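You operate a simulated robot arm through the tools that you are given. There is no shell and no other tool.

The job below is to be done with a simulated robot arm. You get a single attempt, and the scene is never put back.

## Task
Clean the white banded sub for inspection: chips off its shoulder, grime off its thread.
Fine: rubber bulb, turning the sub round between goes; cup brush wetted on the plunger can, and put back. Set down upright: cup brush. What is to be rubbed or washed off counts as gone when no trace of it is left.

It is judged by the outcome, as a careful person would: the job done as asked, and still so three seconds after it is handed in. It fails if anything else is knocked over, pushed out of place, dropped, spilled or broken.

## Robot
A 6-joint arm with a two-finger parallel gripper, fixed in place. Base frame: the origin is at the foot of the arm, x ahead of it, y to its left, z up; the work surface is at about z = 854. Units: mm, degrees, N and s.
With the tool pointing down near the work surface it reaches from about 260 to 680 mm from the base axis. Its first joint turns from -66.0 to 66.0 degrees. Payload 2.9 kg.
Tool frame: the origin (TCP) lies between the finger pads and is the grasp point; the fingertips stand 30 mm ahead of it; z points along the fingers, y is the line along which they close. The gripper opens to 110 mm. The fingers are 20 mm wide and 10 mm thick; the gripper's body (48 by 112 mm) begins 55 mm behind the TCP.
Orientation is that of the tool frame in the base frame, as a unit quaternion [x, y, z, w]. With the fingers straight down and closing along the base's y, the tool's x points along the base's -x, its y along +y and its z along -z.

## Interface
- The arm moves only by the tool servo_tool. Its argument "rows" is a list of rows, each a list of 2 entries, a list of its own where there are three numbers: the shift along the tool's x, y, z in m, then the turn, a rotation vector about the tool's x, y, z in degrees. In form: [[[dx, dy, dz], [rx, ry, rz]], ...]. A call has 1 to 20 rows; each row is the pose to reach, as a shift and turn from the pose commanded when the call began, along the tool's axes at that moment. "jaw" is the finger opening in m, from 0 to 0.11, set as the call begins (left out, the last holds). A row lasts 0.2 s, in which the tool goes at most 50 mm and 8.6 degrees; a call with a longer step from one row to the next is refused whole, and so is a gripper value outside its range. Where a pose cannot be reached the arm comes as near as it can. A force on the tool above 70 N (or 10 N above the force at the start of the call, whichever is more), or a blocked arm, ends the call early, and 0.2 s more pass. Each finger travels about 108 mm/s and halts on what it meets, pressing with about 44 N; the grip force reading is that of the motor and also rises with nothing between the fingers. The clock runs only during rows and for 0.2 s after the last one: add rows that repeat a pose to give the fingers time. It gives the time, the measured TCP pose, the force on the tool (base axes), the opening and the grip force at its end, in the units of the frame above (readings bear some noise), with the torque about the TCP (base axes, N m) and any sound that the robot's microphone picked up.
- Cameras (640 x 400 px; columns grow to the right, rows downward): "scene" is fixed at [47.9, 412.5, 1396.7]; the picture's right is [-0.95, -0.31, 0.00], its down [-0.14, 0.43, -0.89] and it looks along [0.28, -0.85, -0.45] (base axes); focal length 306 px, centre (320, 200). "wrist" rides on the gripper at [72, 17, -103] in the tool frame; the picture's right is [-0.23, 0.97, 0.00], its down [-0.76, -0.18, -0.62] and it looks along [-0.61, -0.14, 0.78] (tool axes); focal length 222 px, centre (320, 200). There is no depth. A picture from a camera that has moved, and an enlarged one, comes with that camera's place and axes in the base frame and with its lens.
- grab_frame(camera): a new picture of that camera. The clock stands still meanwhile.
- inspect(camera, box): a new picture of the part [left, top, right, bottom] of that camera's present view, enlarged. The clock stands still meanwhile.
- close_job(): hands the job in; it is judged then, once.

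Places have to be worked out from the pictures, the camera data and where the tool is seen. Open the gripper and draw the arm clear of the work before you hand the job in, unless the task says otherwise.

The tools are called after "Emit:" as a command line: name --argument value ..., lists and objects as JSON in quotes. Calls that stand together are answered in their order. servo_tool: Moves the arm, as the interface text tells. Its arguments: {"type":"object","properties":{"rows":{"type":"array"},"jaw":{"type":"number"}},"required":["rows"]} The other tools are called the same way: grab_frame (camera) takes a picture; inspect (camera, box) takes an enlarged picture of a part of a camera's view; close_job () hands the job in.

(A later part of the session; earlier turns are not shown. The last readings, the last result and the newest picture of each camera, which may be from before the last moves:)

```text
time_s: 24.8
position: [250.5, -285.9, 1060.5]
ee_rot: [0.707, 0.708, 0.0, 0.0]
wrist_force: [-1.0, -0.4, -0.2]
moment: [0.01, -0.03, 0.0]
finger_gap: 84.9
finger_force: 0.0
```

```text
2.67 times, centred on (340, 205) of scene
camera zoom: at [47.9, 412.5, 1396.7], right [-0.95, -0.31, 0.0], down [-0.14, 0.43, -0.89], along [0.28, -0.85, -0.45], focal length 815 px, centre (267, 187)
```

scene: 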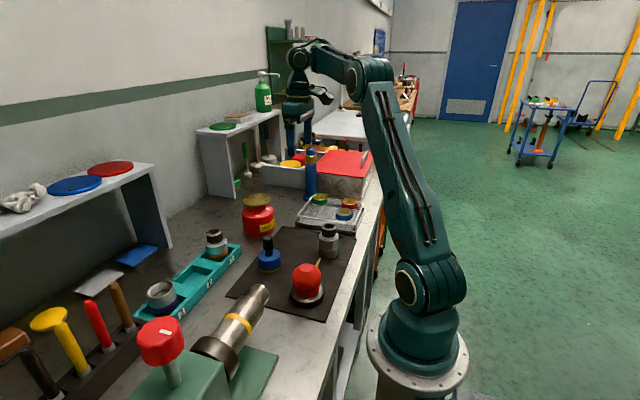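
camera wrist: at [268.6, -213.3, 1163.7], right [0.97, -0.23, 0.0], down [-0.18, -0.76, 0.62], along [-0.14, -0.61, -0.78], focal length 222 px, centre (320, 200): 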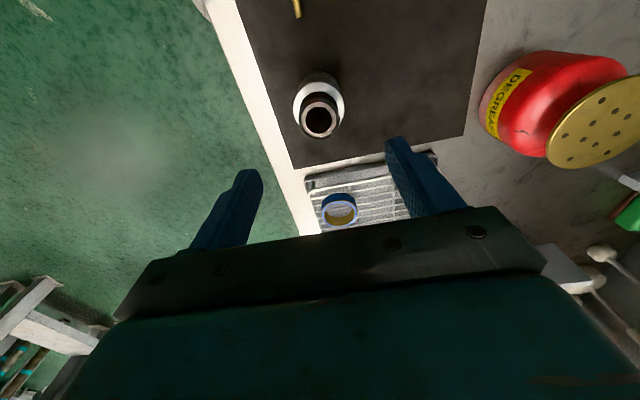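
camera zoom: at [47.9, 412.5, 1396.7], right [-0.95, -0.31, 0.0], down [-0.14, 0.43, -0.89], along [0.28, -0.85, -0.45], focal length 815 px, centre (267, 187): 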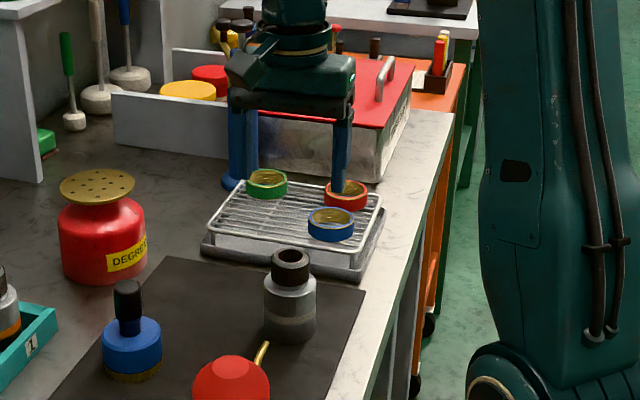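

I zoom on the sub from here to refine its axis before descending.

Emit:
inspect --camera "wrist" --box '[280, 65, 360, 145]'

```text
5.00 times, centred on (320, 105) of wrist
camera zoom: at [268.6, -213.3, 1163.7], right [0.97, -0.23, 0.0], down [-0.18, -0.76, 0.62], along [-0.14, -0.61, -0.78], focal length 1111 px, centre (320, 675)
```

zoom: 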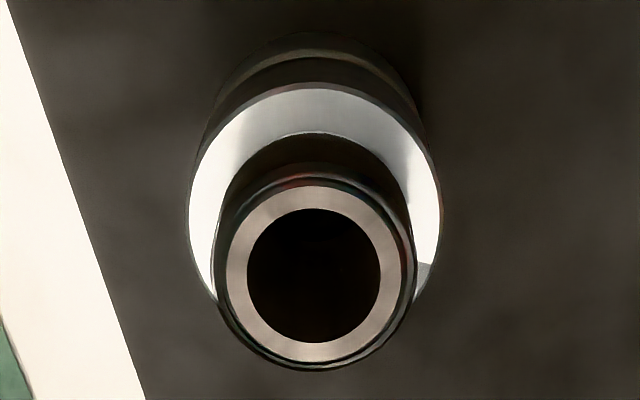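

Sub axis refined to (250.5, -284.3). I descend around the body with the fingers open, to TCP z≈902.

Emit:
servo_tool --rows '[[[0.001, 0, 0.04], [0, 0, 0]], [[0.001, 0, 0.08], [0, 0, 0]], [[0.001, 0, 0.11], [0, 0, 0]], [[0.001, 0, 0.13], [0, 0, 0]], [[0.001, 0, 0.145], [0, 0, 0]], [[0.001, 0, 0.158], [0, 0, 0]]]' --jaw 0.085

Emit:
grab_frame --camera "wrist"

Emit:
inspect --camera "scene" --box '[280, 180, 380, 280]'

```text
time_s: 26.2
position: [251.9, -284.0, 902.4]
ee_rot: [0.707, 0.707, 0.0, 0.0]
wrist_force: [0.2, -0.1, 0.3]
moment: [0.02, 0.03, -0.03]
finger_gap: 84.9
finger_force: 0.0
```

```text
taken
camera wrist: at [269.2, -211.7, 1004.9], right [0.97, -0.23, 0.0], down [-0.18, -0.76, 0.62], along [-0.14, -0.61, -0.78], focal length 222 px, centre (320, 200)
```

wrist: 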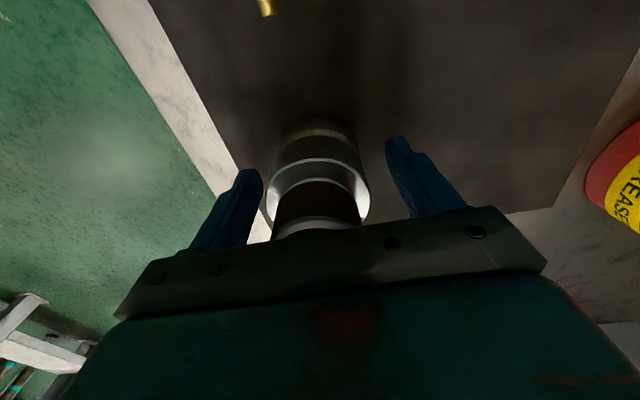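

```text
4.00 times, centred on (330, 230) of scene
camera zoom: at [47.9, 412.5, 1396.7], right [-0.95, -0.31, 0.0], down [-0.14, 0.43, -0.89], along [0.28, -0.85, -0.45], focal length 1222 px, centre (280, 80)
```

zoom: 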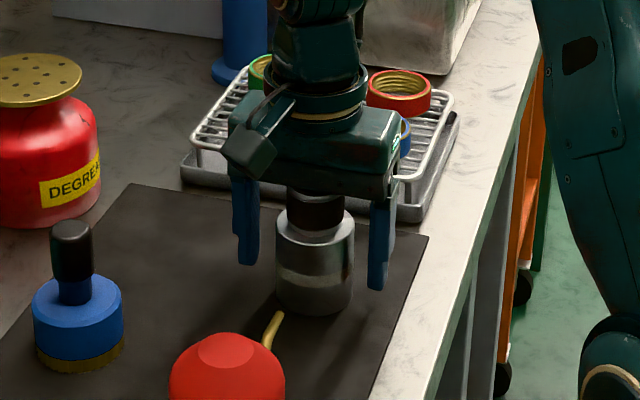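

The sub is centred between the fingers. I close on the body.

Emit:
servo_tool --rows '[[[0, 0, 0], [0, 0, 0]], [[0, 0, 0], [0, 0, 0]], [[0, 0, 0], [0, 0, 0]]]' --jaw 0.05

```text
time_s: 27.0
position: [252.1, -283.4, 901.0]
ee_rot: [0.707, 0.707, 0.0, 0.001]
wrist_force: [0.7, 0.0, 0.3]
moment: [0.0, 0.03, -0.01]
finger_gap: 55.1
finger_force: 43.6
```

Gripped at 55 mm. I turn it in place about its own axis.

Emit:
servo_tool --rows '[[[0, 0, 0], [0, 0, -5]], [[0, 0, 0], [0, 0, -12.5]], [[0, 0, 0], [0, 0, -20]], [[0, 0, 0], [0, 0, -27.5]], [[0, 0, 0], [0, 0, -35]], [[0, 0, 0], [0, 0, -42.5]], [[0, 0, 0], [0, 0, -50]], [[0, 0, 0], [0, 0, -57.5]], [[0, 0, 0], [0, 0, -65]], [[0, 0, 0], [0, 0, -72.5]], [[0, 0, 0], [0, 0, -80]], [[0, 0, 0], [0, 0, -87.5]], [[0, 0, 0], [0, 0, -90]]]'

```text
time_s: 29.8
position: [252.0, -284.5, 902.2]
ee_rot: [-0.001, 1.0, 0.0, 0.0]
wrist_force: [1.6, 0.6, 0.7]
moment: [0.02, 0.0, 0.03]
finger_gap: 55.2
finger_force: 44.3
```

Halfway, at the original yaw with steady grip. I continue the second quarter.

Emit:
servo_tool --rows '[[[0, 0, 0], [0, 0, -5]], [[0, 0, 0], [0, 0, -12.5]], [[0, 0, 0], [0, 0, -20]], [[0, 0, 0], [0, 0, -27.5]], [[0, 0, 0], [0, 0, -35]], [[0, 0, 0], [0, 0, -42.5]], [[0, 0, 0], [0, 0, -50]], [[0, 0, 0], [0, 0, -57.5]], [[0, 0, 0], [0, 0, -65]], [[0, 0, 0], [0, 0, -72.5]], [[0, 0, 0], [0, 0, -80]], [[0, 0, 0], [0, 0, -87.5]], [[0, 0, 0], [0, 0, -90]]]'

```text
time_s: 32.6
position: [251.5, -284.5, 901.1]
ee_rot: [0.708, -0.706, 0.0, 0.001]
wrist_force: [-0.5, -0.1, 0.2]
moment: [0.01, 0.01, -0.01]
finger_gap: 55.0
finger_force: 44.1
```

Turned 180°. I open the fingers and rise straight up clear of the sub.

Emit:
servo_tool --rows '[[[0, 0, 0], [0, 0, 0]], [[0, 0, 0], [0, 0, 0]], [[0, 0, -0.03], [0, 0, 0]], [[0, 0, -0.07], [0, 0, 0]], [[0, 0, -0.11], [0, 0, 0]], [[0, 0, -0.15], [0, 0, 0]]]' --jaw 0.085

Emit:
inspect --camera "scene" --box '[314, 224, 346, 248]'

Emit:
inspect --camera "scene" --box '[230, 180, 390, 320]'

Emit:
grab_frame --camera "wrist"

```text
time_s: 34.0
position: [251.1, -283.9, 1054.8]
ee_rot: [-0.707, 0.707, 0.0, -0.001]
wrist_force: [-0.1, 0.1, 0.7]
moment: [-0.02, 0.0, 0.04]
finger_gap: 85.0
finger_force: 0.0
```

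```text
16.00 times, centred on (330, 236) of scene
camera zoom: at [47.9, 412.5, 1396.7], right [-0.95, -0.31, 0.0], down [-0.14, 0.43, -0.89], along [0.28, -0.85, -0.45], focal length 4889 px, centre (160, -376)
```

zoom: 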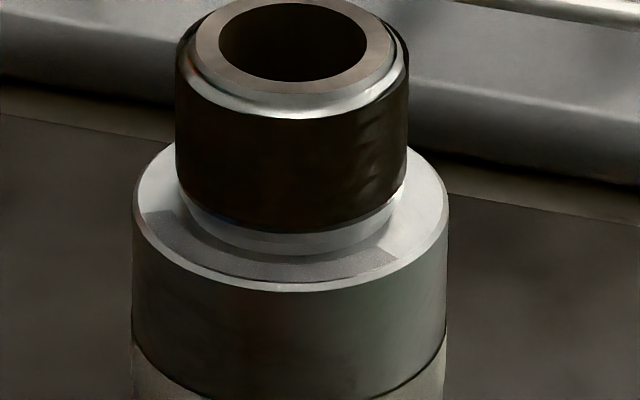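

```text
2.86 times, centred on (310, 250) of scene
camera zoom: at [47.9, 412.5, 1396.7], right [-0.95, -0.31, 0.0], down [-0.14, 0.43, -0.89], along [0.28, -0.85, -0.45], focal length 873 px, centre (349, 57)
```

zoom: 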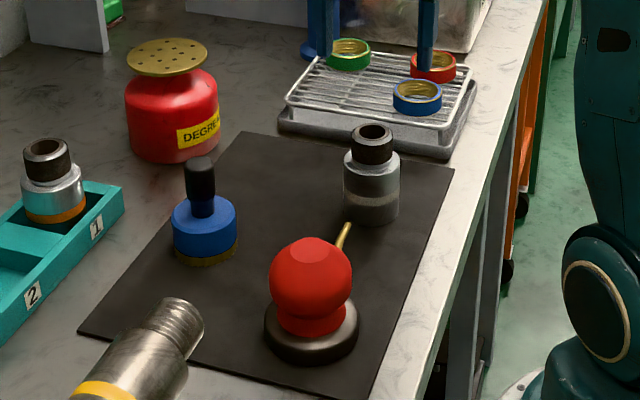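

```text
taken
camera wrist: at [235.3, -356.8, 1156.2], right [-0.97, 0.23, 0.0], down [0.18, 0.76, 0.62], along [0.14, 0.61, -0.78], focal length 222 px, centre (320, 200)
```

wrist: 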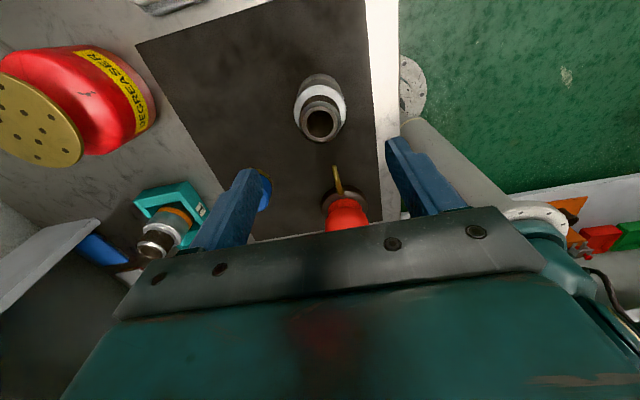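

The remaining speckled arc now faces the nozzle and the sub stands upright in its place. I close the fingers and go back over the bulb.

Emit:
servo_tool --rows '[[[-0.03, 0, 0], [0, 0, 0]], [[-0.07, 0, 0], [0, 0, 0]], [[-0.11, 0, 0.005], [0, 0, 0]], [[-0.15, 0.001, 0.02], [0, 0, 0]], [[-0.1785, 0.001, 0.045], [0, 0, 0]], [[-0.1785, 0.001, 0.065], [0, 0, 0]], [[-0.1785, 0.001, 0.075], [0, 0, 0]]]' --jaw 0.0

Emit:
inspect --camera "scene" --box '[270, 200, 350, 310]'

```text
time_s: 35.6
position: [250.6, -105.4, 976.7]
ee_rot: [0.708, -0.707, 0.0, -0.001]
wrist_force: [-0.6, -0.6, -0.7]
moment: [-0.01, 0.04, 0.02]
finger_gap: 0.0
finger_force: 37.2
```

```text
3.64 times, centred on (310, 255) of scene
camera zoom: at [47.9, 412.5, 1396.7], right [-0.95, -0.31, 0.0], down [-0.14, 0.43, -0.89], along [0.28, -0.85, -0.45], focal length 1111 px, centre (356, 0)
```

zoom: 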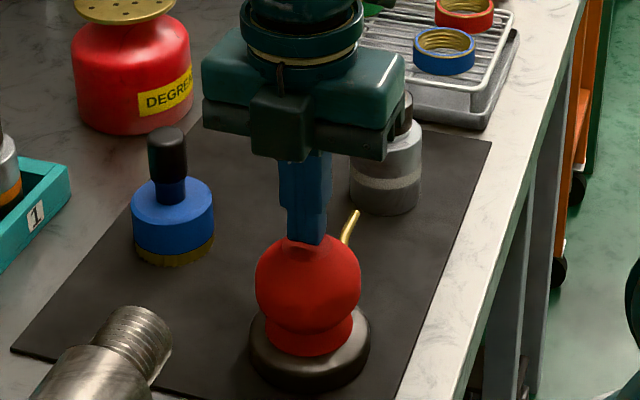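

Tips just above the bulb. I press two quick strokes to the same depth as before, with a release between.

Emit:
servo_tool --rows '[[[0, 0, 0.009], [0, 0, 0]], [[0, 0, 0.0222], [0, 0, 0]], [[0, 0, 0.0222], [0, 0, 0]], [[0, 0, 0.009], [0, 0, 0]], [[0, 0, 0.006], [0, 0, 0]], [[0, 0, 0.006], [0, 0, 0]], [[0, 0, 0.0222], [0, 0, 0]], [[0, 0, 0.0222], [0, 0, 0]], [[0, 0, 0.01], [0, 0, 0]], [[0, 0, -0.01], [0, 0, 0]], [[0, 0, -0.05], [0, 0, 0]]]'

Emit:
inspect --camera "scene" --box '[314, 224, 346, 248]'

Emit:
inspect --camera "scene" --box '[285, 250, 335, 310]'

```text
time_s: 38.0
position: [249.6, -106.5, 1026.2]
ee_rot: [-0.707, 0.707, 0.0, 0.0]
wrist_force: [-0.1, 0.2, 0.0]
moment: [-0.01, 0.01, -0.01]
finger_gap: 0.0
finger_force: 37.6
```

```text
16.00 times, centred on (330, 236) of scene
camera zoom: at [47.9, 412.5, 1396.7], right [-0.95, -0.31, 0.0], down [-0.14, 0.43, -0.89], along [0.28, -0.85, -0.45], focal length 4889 px, centre (160, -376)
```

zoom: 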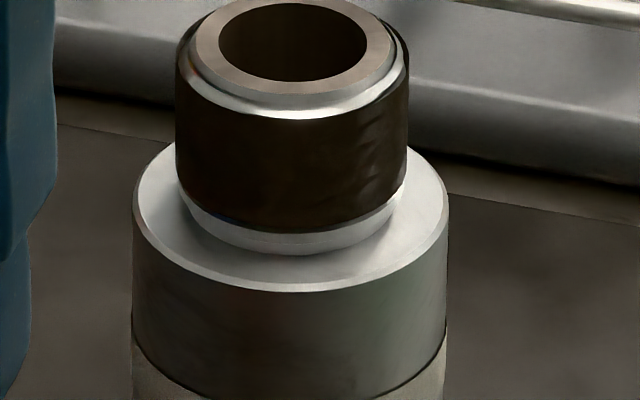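

```text
6.67 times, centred on (310, 280) of scene
camera zoom: at [47.9, 412.5, 1396.7], right [-0.95, -0.31, 0.0], down [-0.14, 0.43, -0.89], along [0.28, -0.85, -0.45], focal length 2037 px, centre (387, -333)
```

zoom: 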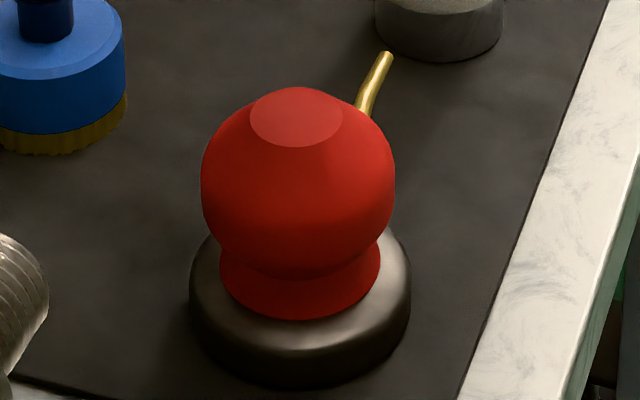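

That arc is now clean too and the blower is unmoved. I check the rest of the shoulder from the -y side with the wrist camera.

Emit:
servo_tool --rows '[[[0.03, 0, -0.02], [0, 0, 0]], [[0.07, 0.002, -0.03], [0, 0, 0]], [[0.115, 0.005, -0.03], [0, 0, 0]], [[0.16, 0.008, -0.03], [0, 0, 0]], [[0.205, 0.01, -0.03], [0, 0, 0]], [[0.245, 0.012, -0.03], [0, 0, 0]], [[0.2645, 0.014, -0.014], [0, 0, 0]]]'

Emit:
grab_frame --camera "wrist"

Emit:
inspect --camera "wrist" --box '[290, 155, 365, 235]'

```text
time_s: 39.6
position: [234.2, -369.2, 1039.6]
ee_rot: [-0.707, 0.708, 0.0, 0.0]
wrist_force: [-0.6, -0.7, -0.4]
moment: [-0.01, 0.0, -0.02]
finger_gap: 0.0
finger_force: 37.9
```

```text
taken
camera wrist: at [219.0, -443.0, 1143.8], right [-0.97, 0.23, 0.0], down [0.18, 0.76, 0.62], along [0.14, 0.61, -0.78], focal length 222 px, centre (320, 200)
```

wrist: 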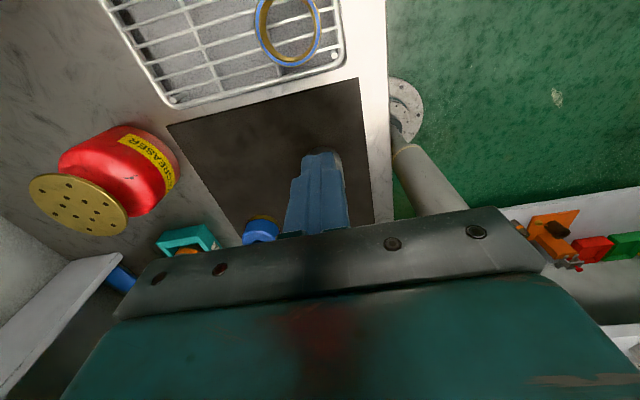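

```text
5.00 times, centred on (328, 195) of wrist
camera zoom: at [219.0, -443.0, 1143.8], right [-0.97, 0.23, 0.0], down [0.18, 0.76, 0.62], along [0.14, 0.61, -0.78], focal length 1111 px, centre (282, 225)
```

zoom: 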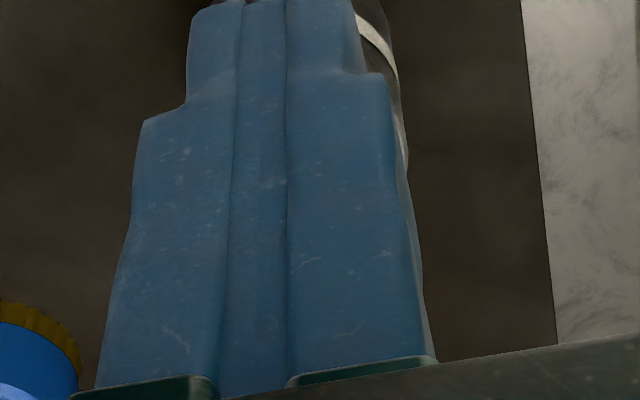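

The closed fingers hide the sub; I open them here to see past.

Emit:
servo_tool --rows '[[[0, 0, 0], [0, 0, 0]], [[0, 0, 0], [0, 0, 0]], [[0, 0, 0], [0, 0, 0]], [[0, 0, 0], [0, 0, 0]]]' --jaw 0.11

Emit:
inspect --camera "wrist" --box '[290, 135, 365, 230]'

```text
time_s: 40.6
position: [235.7, -370.5, 1040.5]
ee_rot: [0.708, -0.706, 0.0, 0.0]
wrist_force: [0.2, 0.2, 0.9]
moment: [0.02, -0.02, 0.04]
finger_gap: 110.1
finger_force: 0.1
```

```text
4.21 times, centred on (328, 182) of wrist
camera zoom: at [219.3, -442.5, 1144.1], right [-0.97, 0.23, 0.0], down [0.18, 0.76, 0.62], along [0.14, 0.61, -0.78], focal length 935 px, centre (288, 274)
```

zoom: 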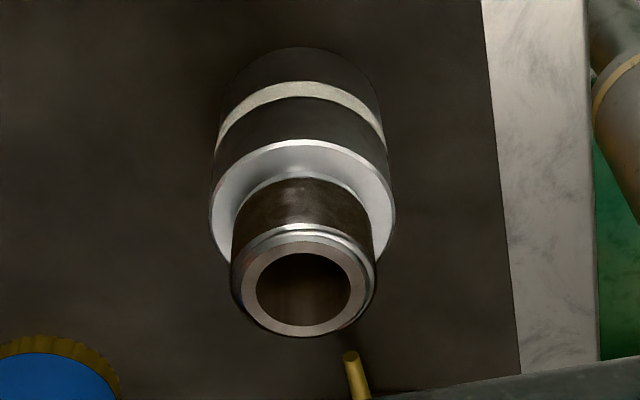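

The -y side is smooth too. I zoom tighter for any leftover speckle.

Emit:
inspect --camera "wrist" --box '[308, 162, 340, 202]'

Emit:
inspect --camera "scene" --box '[318, 228, 342, 246]'

```text
10.00 times, centred on (324, 182) of wrist
camera zoom: at [219.3, -442.5, 1144.1], right [-0.97, 0.23, 0.0], down [0.18, 0.76, 0.62], along [0.14, 0.61, -0.78], focal length 2221 px, centre (280, 380)
```

zoom: 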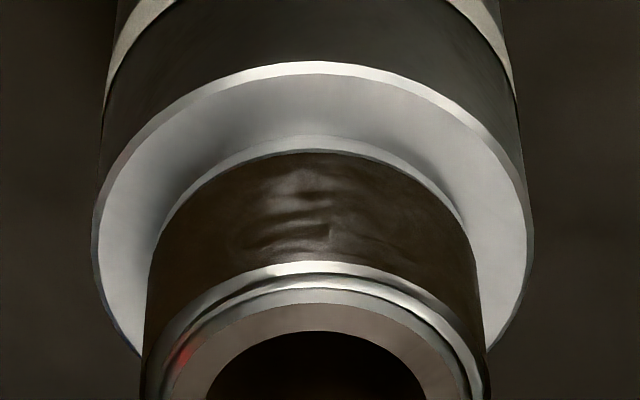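

```text
16.00 times, centred on (330, 237) of scene
camera zoom: at [47.9, 412.5, 1396.7], right [-0.95, -0.31, 0.0], down [-0.14, 0.43, -0.89], along [0.28, -0.85, -0.45], focal length 4889 px, centre (160, -392)
```

zoom: 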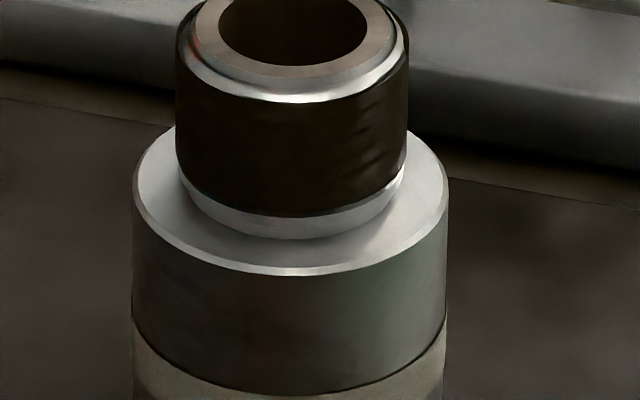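

The whole shoulder looks clean. Next is the brush: handle top at about (385.5, -180, 951), blue cup top z≈892. I move above it and return the wrist to the original yaw.

Emit:
servo_tool --rows '[[[-0.01, -0.008, -0.02], [0, 0, 7.5]], [[-0.03, -0.022, -0.02], [0, 0, 15]], [[-0.047, -0.037, -0.02], [0, 0, 22.5]], [[-0.063, -0.05, -0.02], [0, 0, 30]], [[-0.079, -0.062, -0.02], [0, 0, 37.5]], [[-0.095, -0.075, -0.02], [0, 0, 45]], [[-0.111, -0.087, -0.02], [0, 0, 52.5]], [[-0.127, -0.1, -0.02], [0, 0, 60]], [[-0.143, -0.112, -0.02], [0, 0, 67.5]], [[-0.159, -0.125, -0.02], [0, 0, 75]], [[-0.175, -0.138, -0.02], [0, 0, 82.5]], [[-0.19, -0.15, -0.02], [0, 0, 90]]]' --jaw 0.06

Emit:
grab_frame --camera "wrist"

Emit:
inspect --camera "scene" --box '[230, 140, 330, 280]'

```text
time_s: 43.2
position: [386.1, -181.5, 1061.3]
ee_rot: [0.001, 1.0, 0.0, 0.001]
wrist_force: [-0.4, -0.4, -0.4]
moment: [-0.03, 0.01, 0.0]
finger_gap: 59.6
finger_force: 0.0
```

```text
taken
camera wrist: at [315.0, -163.7, 1164.0], right [0.23, 0.97, 0.0], down [0.76, -0.18, 0.62], along [0.61, -0.14, -0.78], focal length 222 px, centre (320, 200)
```

wrist: 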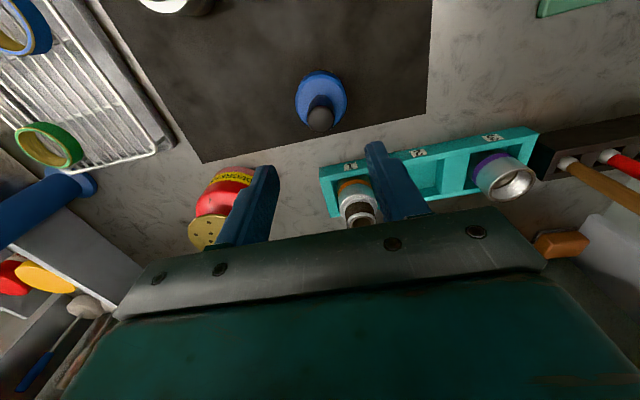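

```text
2.86 times, centred on (280, 210) of scene
camera zoom: at [47.9, 412.5, 1396.7], right [-0.95, -0.31, 0.0], down [-0.14, 0.43, -0.89], along [0.28, -0.85, -0.45], focal length 873 px, centre (434, 171)
```

zoom: 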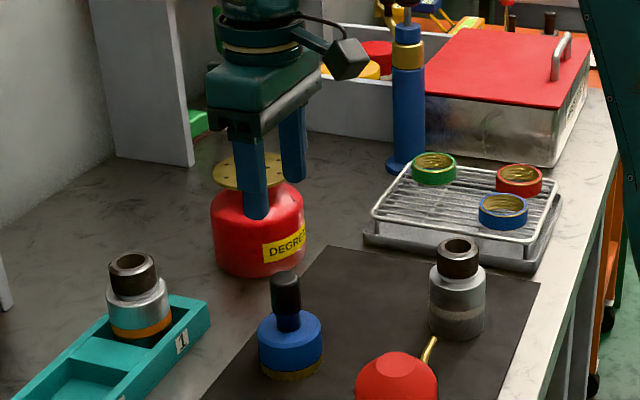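

I zoom in on the brush in both cameras to fix its axis precisely.

Emit:
inspect --camera "wrist" --box '[285, 60, 365, 140]'

Emit:
inspect --camera "scene" --box '[250, 230, 290, 280]'

```text
5.00 times, centred on (325, 100) of wrist
camera zoom: at [315.0, -163.7, 1164.0], right [0.23, 0.97, 0.0], down [0.76, -0.18, 0.62], along [0.61, -0.14, -0.78], focal length 1111 px, centre (295, 700)
```

zoom: 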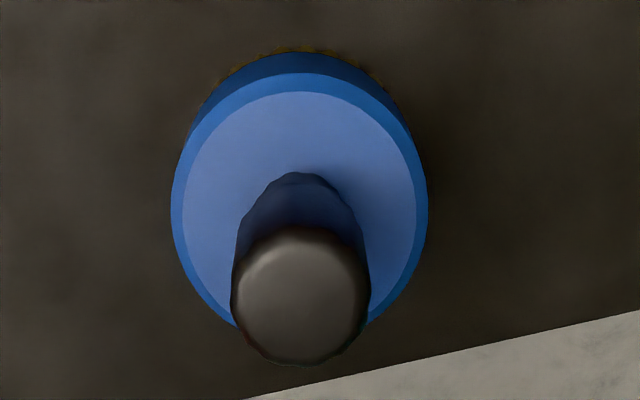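

```text
8.00 times, centred on (270, 255) of scene
camera zoom: at [47.9, 412.5, 1396.7], right [-0.95, -0.31, 0.0], down [-0.14, 0.43, -0.89], along [0.28, -0.85, -0.45], focal length 2444 px, centre (720, -240)
```

zoom: 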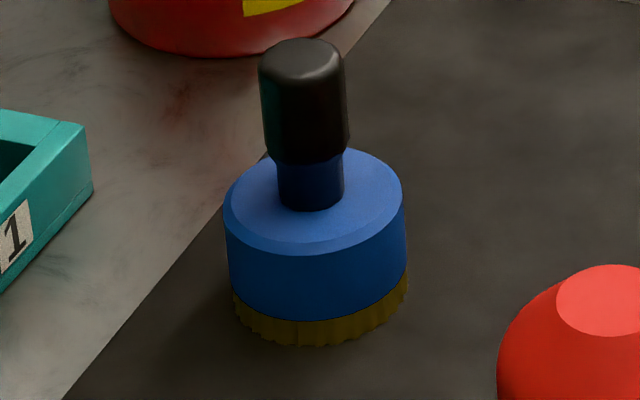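

Brush axis at (386, -179.4), handle about 27 mm thick. I descend with the fingers either side of the handle, to TCP z≈928 so the tips stay above the cup.

Emit:
servo_tool --rows '[[[0, 0.0015, 0.04], [0, 0, 0]], [[0, 0.0015, 0.08], [0, 0, 0]], [[0, 0.0015, 0.11], [0, 0, 0]], [[0, 0.0015, 0.125], [0, 0, 0]], [[0, 0.0015, 0.133], [0, 0, 0]]]' --jaw 0.06

Emit:
inspect --camera "wrist" --box '[220, 60, 420, 240]'

Emit:
inspect --camera "scene" --box '[230, 180, 310, 280]'

```text
time_s: 44.4
position: [386.0, -178.0, 927.7]
ee_rot: [0.0, 1.0, -0.001, 0.001]
wrist_force: [-0.3, 0.1, -0.5]
moment: [0.02, -0.05, 0.0]
finger_gap: 60.1
finger_force: 0.0
```

```text
2.22 times, centred on (320, 150) of wrist
camera zoom: at [314.5, -162.1, 1030.9], right [0.23, 0.97, 0.0], down [0.76, -0.18, 0.62], along [0.61, -0.14, -0.78], focal length 494 px, centre (320, 311)
```

zoom: 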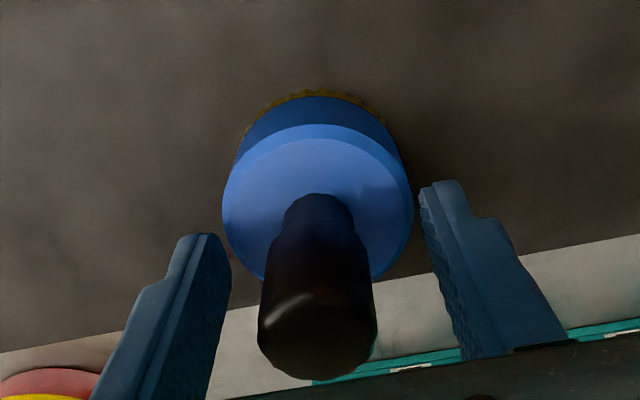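

```text
4.00 times, centred on (270, 230) of scene
camera zoom: at [47.9, 412.5, 1396.7], right [-0.95, -0.31, 0.0], down [-0.14, 0.43, -0.89], along [0.28, -0.85, -0.45], focal length 1222 px, centre (520, 80)
```

zoom: 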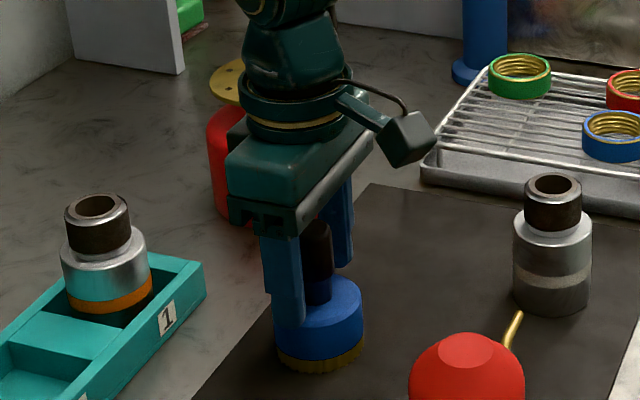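

The handle is between the fingers. I close on it.

Emit:
servo_tool --rows '[[[0, 0, 0], [0, 0, 0]], [[0, 0, 0], [0, 0, 0]], [[0, 0, 0], [0, 0, 0]], [[0, 0, 0], [0, 0, 0]]]' --jaw 0.01

Emit:
inspect --camera "scene" --box '[230, 180, 310, 280]'

```text
time_s: 45.4
position: [386.6, -179.9, 926.9]
ee_rot: [0.0, 1.0, 0.0, 0.001]
wrist_force: [0.0, -0.4, 0.9]
moment: [-0.06, 0.0, 0.0]
finger_gap: 26.8
finger_force: 43.8
```

```text
4.00 times, centred on (270, 230) of scene
camera zoom: at [47.9, 412.5, 1396.7], right [-0.95, -0.31, 0.0], down [-0.14, 0.43, -0.89], along [0.28, -0.85, -0.45], focal length 1222 px, centre (520, 80)
```

zoom: 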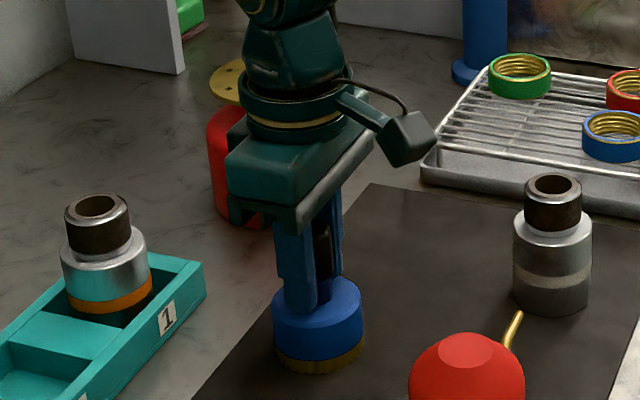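

Grip is firm at 26.8 mm. I lift straight up and carry the brush partway toward the can, keeping it well above everything.

Emit:
servo_tool --rows '[[[0, 0, -0.02], [0, 0, 0]], [[0, 0, -0.06], [0, 0, 0]], [[0, 0, -0.1], [0, 0, 0]], [[0, 0, -0.14], [0, 0, 0]], [[0, 0, -0.16], [0, 0, 0]], [[-0.02, -0.04, -0.16], [0, 0, 0]], [[-0.04, -0.08, -0.16], [0, 0, 0]], [[-0.054, -0.12, -0.16], [0, 0, 0]], [[-0.054, -0.13, -0.16], [0, 0, 0]]]'

Emit:
grab_frame --camera "wrist"

Emit:
inspect --camera "scene" --box '[200, 100, 340, 260]'

```text
time_s: 47.4
position: [440.4, -309.8, 1088.5]
ee_rot: [0.001, 1.0, 0.0, -0.001]
wrist_force: [0.4, 0.1, -1.0]
moment: [0.0, -0.03, 0.0]
finger_gap: 26.7
finger_force: 44.2
```

```text
taken
camera wrist: at [368.6, -292.4, 1191.3], right [0.23, 0.97, 0.0], down [0.76, -0.18, 0.62], along [0.61, -0.14, -0.78], focal length 222 px, centre (320, 200)
```

wrist: 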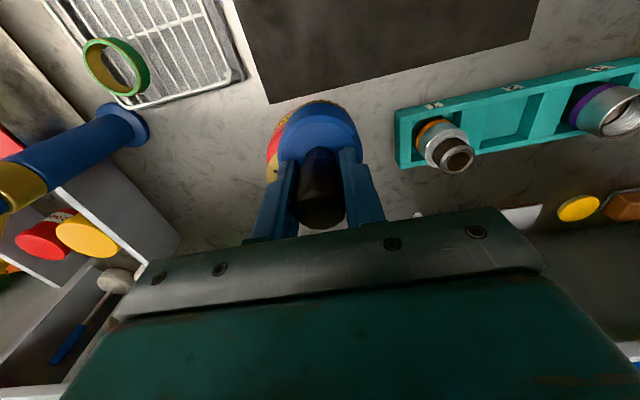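

```text
2.50 times, centred on (270, 180) of scene
camera zoom: at [47.9, 412.5, 1396.7], right [-0.95, -0.31, 0.0], down [-0.14, 0.43, -0.89], along [0.28, -0.85, -0.45], focal length 764 px, centre (445, 250)
```

zoom: 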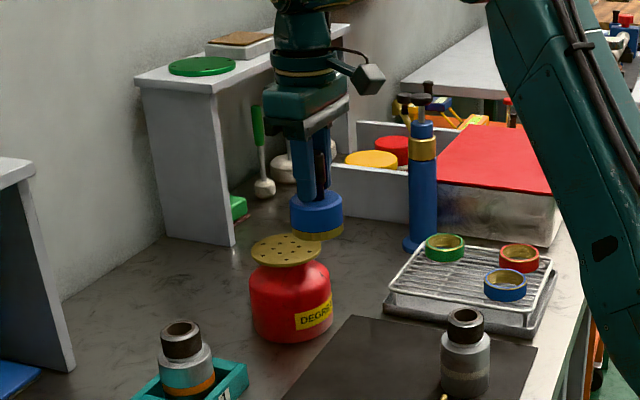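

The can's plate is hidden behind the brush in the wrist view. I sidestep 50 mm to see it and measure its centre.

Emit:
servo_tool --rows '[[[0, 0.03, 0], [0, 0, 0]], [[0, 0.06, 0], [0, 0, 0]]]'

Emit:
inspect --camera "wrist" --box '[170, 80, 330, 240]'

```text
time_s: 48.0
position: [438.5, -248.1, 1088.2]
ee_rot: [0.001, 1.0, 0.0, 0.001]
wrist_force: [0.2, -1.4, -1.4]
moment: [0.04, -0.03, -0.02]
finger_gap: 27.2
finger_force: 43.8
```

```text
2.50 times, centred on (250, 160) of wrist
camera zoom: at [368.0, -231.8, 1191.3], right [0.23, 0.97, 0.0], down [0.76, -0.18, 0.62], along [0.61, -0.14, -0.78], focal length 555 px, centre (495, 300)
```

zoom: 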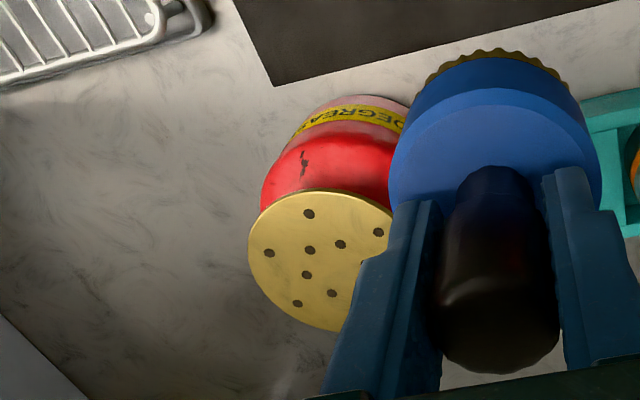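

The plate's centre works out at about (507, -348), z≈960. I bring the brush above it and lower to just short of contact.

Emit:
servo_tool --rows '[[[-0.02, -0.03, 0], [0, 0, 0]], [[-0.045, -0.065, 0], [0, 0, 0]], [[-0.067, -0.099, 0], [0, 0, 0]], [[-0.067, -0.099, 0.02], [0, 0, 0]], [[-0.067, -0.099, 0.04], [0, 0, 0]], [[-0.067, -0.099, 0.04], [0, 0, 0]]]'

Emit:
inspect --camera "scene" --box '[210, 120, 310, 250]'

Emit:
inspect --camera "wrist" --box '[220, 60, 420, 240]'

```text
time_s: 49.4
position: [508.3, -346.8, 1046.8]
ee_rot: [0.0, 1.0, 0.0, 0.001]
wrist_force: [-0.3, -0.1, -0.8]
moment: [0.01, -0.02, -0.03]
finger_gap: 26.7
finger_force: 44.0
```

```text
3.08 times, centred on (260, 185) of scene
camera zoom: at [47.9, 412.5, 1396.7], right [-0.95, -0.31, 0.0], down [-0.14, 0.43, -0.89], along [0.28, -0.85, -0.45], focal length 940 px, centre (505, 246)
```

zoom: 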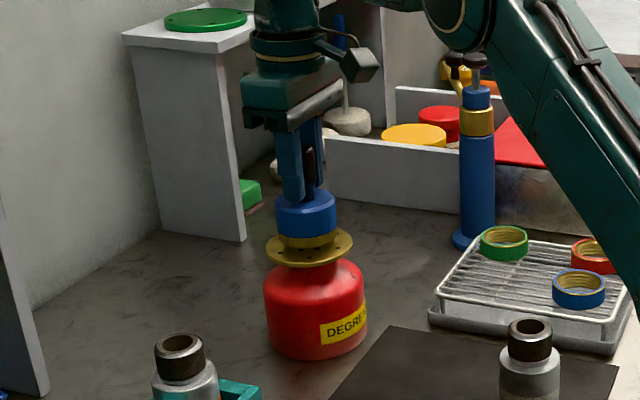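

```text
2.22 times, centred on (320, 150) of wrist
camera zoom: at [436.1, -330.7, 1150.6], right [0.23, 0.97, 0.0], down [0.76, -0.18, 0.62], along [0.61, -0.14, -0.78], focal length 494 px, centre (320, 311)
```

zoom: 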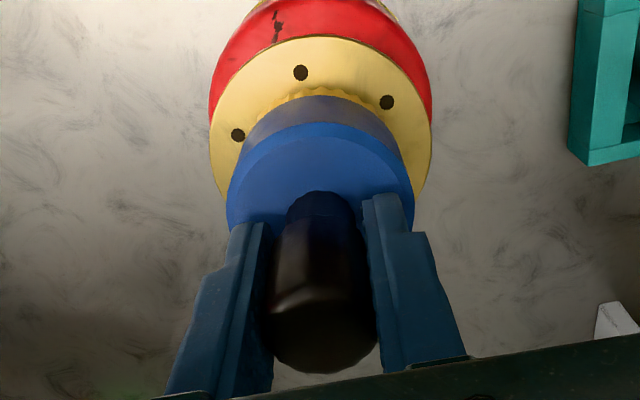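

Well centred over the plate, perhaps 3 mm too far in x. I shift and lower slowly to contact.

Emit:
servo_tool --rows '[[[0.003, 0, 0.006], [0, 0, 0]], [[0.003, 0, 0.01], [0, 0, 0]], [[0.003, 0, 0.013], [0, 0, 0]], [[0.003, 0, 0.016], [0, 0, 0]]]'

```text
time_s: 50.4
position: [504.3, -346.9, 1033.1]
ee_rot: [-0.001, 1.0, 0.0, 0.001]
wrist_force: [1.1, -0.8, -0.1]
moment: [-0.08, 0.04, 0.01]
finger_gap: 26.6
finger_force: 43.8
```

Emit:
servo_tool --rows '[[[0, 0, 0.002], [0, 0, 0]], [[0, 0, 0.004], [0, 0, 0]], [[0, 0, 0.006], [0, 0, 0]]]'

```text
time_s: 51.2
position: [503.3, -348.4, 1025.9]
ee_rot: [0.0, 1.0, 0.0, 0.001]
wrist_force: [1.4, -0.8, 3.7]
moment: [-0.1, 0.02, 0.02]
finger_gap: 26.8
finger_force: 44.4
```

First contact at about 4 N. I press the plunger a little further.

Emit:
servo_tool --rows '[[[0, 0, 0.002], [0, 0, 0]], [[0, 0, 0.004], [0, 0, 0]], [[0, 0, 0.006], [0, 0, 0]]]'

Emit:
inspect --camera "scene" --box '[230, 170, 290, 245]'

```text
time_s: 52.0
position: [503.4, -347.3, 1025.4]
ee_rot: [-0.001, 1.0, -0.002, 0.003]
wrist_force: [-5.2, 8.3, 40.4]
moment: [1.35, 1.03, -0.06]
finger_gap: 26.7
finger_force: 44.3
```

```text
5.33 times, centred on (260, 208) of scene
camera zoom: at [47.1, 413.2, 1396.6], right [-0.95, -0.31, 0.0], down [-0.14, 0.43, -0.89], along [0.28, -0.85, -0.45], focal length 1630 px, centre (640, 160)
```

zoom: 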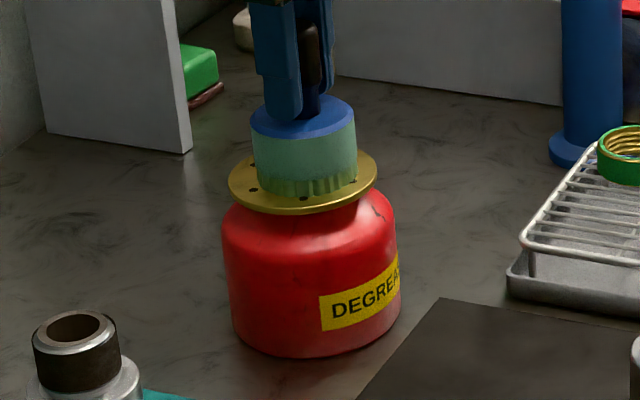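

The brush has taken on a green wet sheen and the plunger bottomed at 40 N. I ease off and lift away.

Emit:
servo_tool --rows '[[[0, 0, -0.004], [0, 0, 0]], [[0, 0, -0.008], [0, 0, 0]], [[0, 0, -0.02], [0, 0, 0]], [[0, 0, -0.045], [0, 0, 0]], [[0, 0, -0.065], [0, 0, 0]]]'

Emit:
inspect --camera "scene" --box '[210, 120, 310, 250]'

Emit:
inspect --camera "wrist" --box '[220, 60, 420, 240]'

```text
time_s: 53.2
position: [504.2, -347.8, 1085.0]
ee_rot: [0.0, 1.0, 0.0, 0.0]
wrist_force: [0.6, -0.3, -1.2]
moment: [0.07, 0.01, -0.01]
finger_gap: 26.6
finger_force: 44.1
```

```text
3.08 times, centred on (260, 185) of scene
camera zoom: at [47.9, 412.5, 1396.7], right [-0.95, -0.31, 0.0], down [-0.14, 0.43, -0.89], along [0.28, -0.85, -0.45], focal length 940 px, centre (505, 246)
```

zoom: 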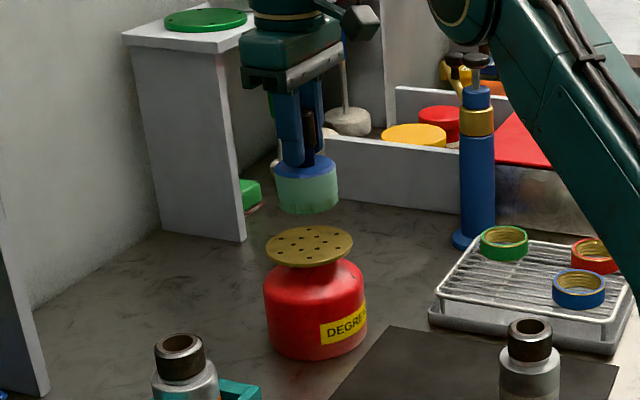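

```text
2.22 times, centred on (320, 150) of wrist
camera zoom: at [432.6, -331.0, 1188.3], right [0.23, 0.97, 0.0], down [0.76, -0.18, 0.62], along [0.61, -0.14, -0.78], focal length 494 px, centre (320, 311)
```

zoom: 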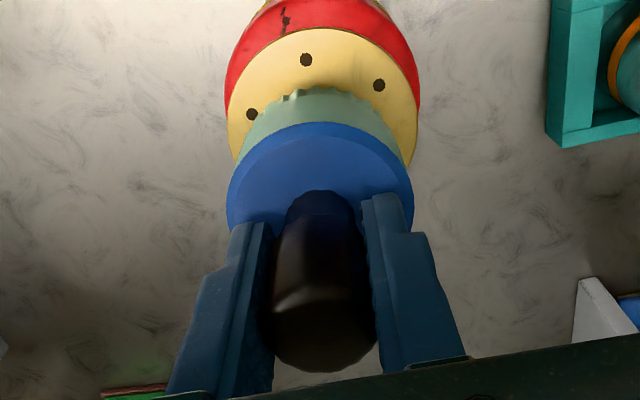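

The brush is evenly wet and the can is unmoved. I carry the brush to above the sub.

Emit:
servo_tool --rows '[[[0.02, 0.005, 0], [0, 0, 0]], [[0.055, 0.014, 0], [0, 0, 0]], [[0.095, 0.024, 0], [0, 0, 0]], [[0.135, 0.034, 0], [0, 0, 0]], [[0.175, 0.044, 0], [0, 0, 0]], [[0.215, 0.054, 0], [0, 0, 0]], [[0.24, 0.06, 0], [0, 0, 0]], [[0.253, 0.0635, 0], [0, 0, 0]], [[0.253, 0.0635, 0.02], [0, 0, 0]], [[0.253, 0.0635, 0.02], [0, 0, 0]]]'

Emit:
grab_frame --camera "wrist"

Emit:
inspect --camera "scene" --box '[290, 160, 370, 270]'

Emit:
inspect --camera "wrist" --box '[220, 60, 420, 240]'

```text
time_s: 55.4
position: [251.9, -283.0, 1065.6]
ee_rot: [0.0, 1.0, 0.0, 0.001]
wrist_force: [0.3, 0.2, -1.6]
moment: [0.0, 0.01, 0.0]
finger_gap: 26.3
finger_force: 44.0
```

```text
taken
camera wrist: at [179.7, -266.4, 1168.5], right [0.23, 0.97, 0.0], down [0.76, -0.18, 0.62], along [0.61, -0.14, -0.78], focal length 222 px, centre (320, 200)
```

wrist: 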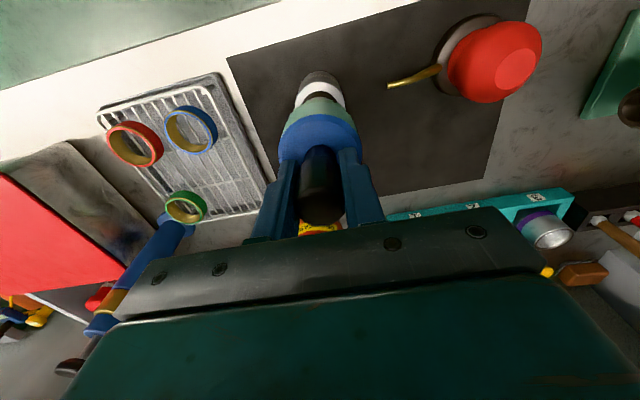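

```text
3.64 times, centred on (330, 215) of scene
camera zoom: at [47.9, 412.5, 1396.7], right [-0.95, -0.31, 0.0], down [-0.14, 0.43, -0.89], along [0.28, -0.85, -0.45], focal length 1111 px, centre (284, 146)
```

zoom: 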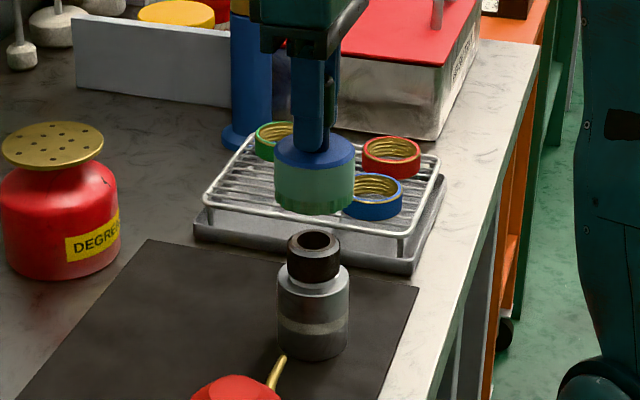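

```text
2.22 times, centred on (320, 150) of wrist
camera zoom: at [179.7, -266.4, 1168.5], right [0.23, 0.97, 0.0], down [0.76, -0.18, 0.62], along [0.61, -0.14, -0.78], focal length 494 px, centre (320, 311)
```

zoom: 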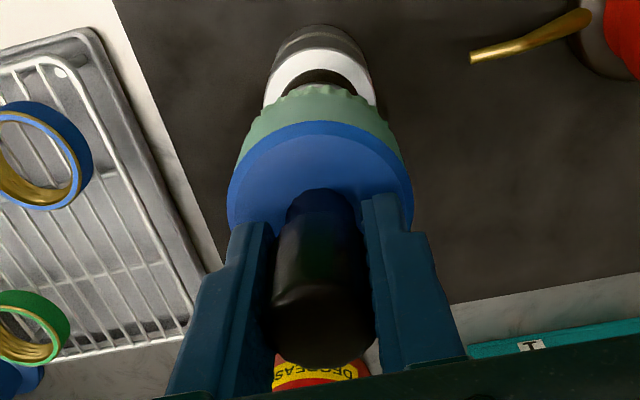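

Brush and sub are aligned within about 1 mm in both views. I lower toward the top of the thread.

Emit:
servo_tool --rows '[[[0, 0, 0.015], [0, 0, 0]], [[0, 0, 0.03], [0, 0, 0]], [[0, 0, 0.038], [0, 0, 0]], [[0, 0, 0.043], [0, 0, 0]]]'

Emit:
inspect --camera "scene" --box '[300, 190, 360, 270]'

Emit:
inspect --camera "wrist" --box '[270, 60, 370, 160]'

```text
time_s: 56.4
position: [251.2, -285.0, 1022.3]
ee_rot: [0.0, 1.0, -0.001, 0.0]
wrist_force: [0.7, -0.1, -0.7]
moment: [-0.02, 0.02, -0.01]
finger_gap: 26.6
finger_force: 43.9
```

```text
5.00 times, centred on (330, 230) of scene
camera zoom: at [47.9, 412.5, 1396.7], right [-0.95, -0.31, 0.0], down [-0.14, 0.43, -0.89], along [0.28, -0.85, -0.45], focal length 1528 px, centre (270, 50)
```

zoom: 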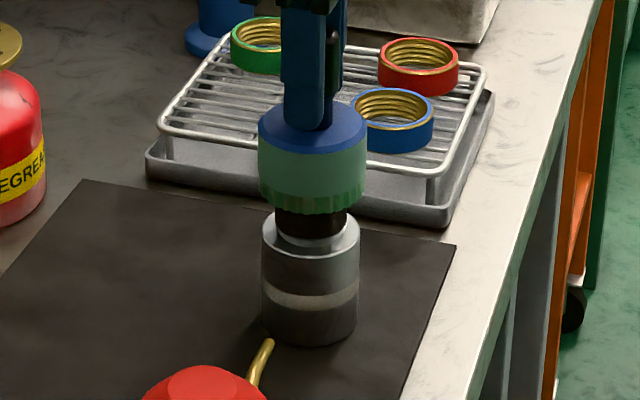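

```text
4.00 times, centred on (320, 110) of wrist
camera zoom: at [179.5, -267.6, 1125.2], right [0.23, 0.97, 0.0], down [0.76, -0.18, 0.62], along [0.61, -0.14, -0.78], focal length 888 px, centre (320, 560)
```

zoom: 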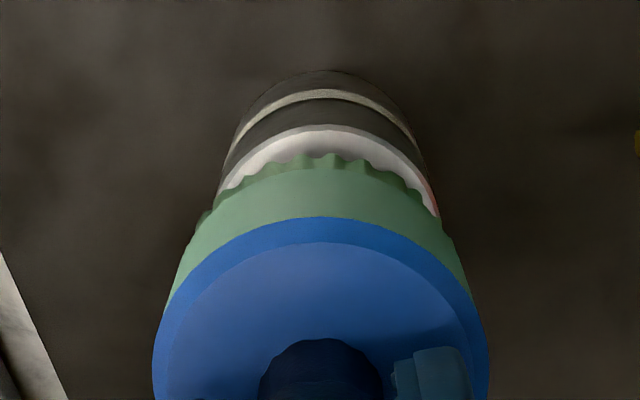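

Alignment is within about 1 mm (sub slightly to +y). I nudge 1 mm and ease the cup down over the thread in small steps.

Emit:
servo_tool --rows '[[[0, 0.001, 0.003], [0, 0, 0]], [[0, 0.001, 0.006], [0, 0, 0]], [[0, 0.001, 0.009], [0, 0, 0]], [[0, 0.001, 0.012], [0, 0, 0]]]'

```text
time_s: 57.4
position: [250.8, -283.6, 1010.2]
ee_rot: [0.0, 1.0, 0.0, 0.001]
wrist_force: [0.0, -0.1, -1.5]
moment: [0.01, 0.03, 0.0]
finger_gap: 26.4
finger_force: 43.4
```

No resistance: the cup is passing over the thread. I continue down.

Emit:
servo_tool --rows '[[[0, 0, 0.003], [0, 0, 0]], [[0, 0, 0.006], [0, 0, 0]], [[0, 0, 0.009], [0, 0, 0]], [[0, 0, 0.012], [0, 0, 0]]]'

Emit:
inspect --camera "scene" --box '[300, 190, 360, 270]'

```text
time_s: 58.4
position: [251.2, -282.5, 998.0]
ee_rot: [0.0, 1.0, 0.0, 0.0]
wrist_force: [0.4, 0.6, -1.2]
moment: [0.0, -0.02, 0.0]
finger_gap: 26.1
finger_force: 44.2
```

```text
5.00 times, centred on (330, 230) of scene
camera zoom: at [47.9, 412.5, 1396.7], right [-0.95, -0.31, 0.0], down [-0.14, 0.43, -0.89], along [0.28, -0.85, -0.45], focal length 1528 px, centre (270, 50)
```

zoom: 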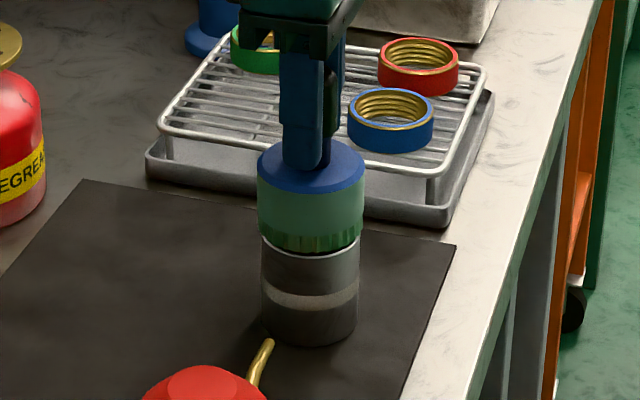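

The skirt is close to the shoulder, still no force. I go down in 2 mm steps until a light touch.

Emit:
servo_tool --rows '[[[0, 0, 0.002], [0, 0, 0]], [[0, 0, 0.004], [0, 0, 0]], [[0, 0, 0.006], [0, 0, 0]]]'

```text
time_s: 59.2
position: [251.2, -284.2, 994.1]
ee_rot: [0.0, 1.0, -0.002, 0.001]
wrist_force: [-6.7, 5.0, 30.8]
moment: [0.49, 0.22, -0.08]
finger_gap: 26.5
finger_force: 43.9
```

It has bottomed at about 31 N. I back off 2.5 mm to take the pressure off and start scrubbing with a twist.

Emit:
servo_tool --rows '[[[0, 0, -0.0025], [0, 0, 0]], [[0, 0, -0.0025], [0, 0, 7.5]], [[0, 0, -0.0025], [0, 0, 15]], [[0, 0, -0.0025], [0, 0, 22.5]], [[0, 0, -0.0025], [0, 0, 30]], [[0, 0, -0.0025], [0, 0, 37.5]], [[0, 0, -0.0025], [0, 0, 45]], [[0, 0, -0.0025], [0, 0, 52.5]], [[0, 0, -0.0025], [0, 0, 60]], [[0, 0, -0.0025], [0, 0, 67.5]], [[0, 0, -0.0025], [0, 0, 75]], [[0, 0, -0.0025], [0, 0, 82.5]], [[0, 0, -0.0025], [0, 0, 90]]]'

```text
time_s: 62.0
position: [251.1, -283.4, 994.7]
ee_rot: [0.708, 0.707, 0.001, 0.0]
wrist_force: [-0.4, -0.2, -0.5]
moment: [-0.01, 0.02, 0.03]
finger_gap: 26.1
finger_force: 44.1
```

The twist ran freely. I twist back with a light press and small up-down strokes.

Emit:
servo_tool --rows '[[[0, 0, 0.001], [0, 0, -7.5]], [[0, 0, 0.001], [0, 0, -15]], [[0, 0, -0.003], [0, 0, -22.5]], [[0, 0, -0.006], [0, 0, -30]], [[0, 0, -0.003], [0, 0, -37.5]], [[0, 0, 0.001], [0, 0, -45]], [[0, 0, -0.003], [0, 0, -52.5]], [[0, 0, -0.006], [0, 0, -60]], [[0, 0, -0.003], [0, 0, -67.5]], [[0, 0, 0.001], [0, 0, -75]], [[0, 0, 0.001], [0, 0, -82.5]], [[0, 0, 0.001], [0, 0, -90]]]'

Emit:
inspect --camera "scene" --box '[300, 190, 360, 270]'

```text
time_s: 64.6
position: [251.5, -283.3, 994.6]
ee_rot: [-0.001, 1.0, -0.001, 0.001]
wrist_force: [0.6, -1.8, 5.3]
moment: [0.05, -0.24, -0.09]
finger_gap: 26.2
finger_force: 44.0
```

```text
5.00 times, centred on (330, 230) of scene
camera zoom: at [47.9, 412.5, 1396.7], right [-0.95, -0.31, 0.0], down [-0.14, 0.43, -0.89], along [0.28, -0.85, -0.45], focal length 1528 px, centre (270, 50)
```

zoom: 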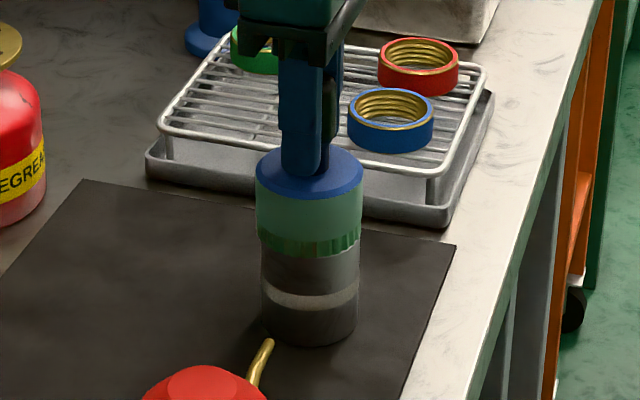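

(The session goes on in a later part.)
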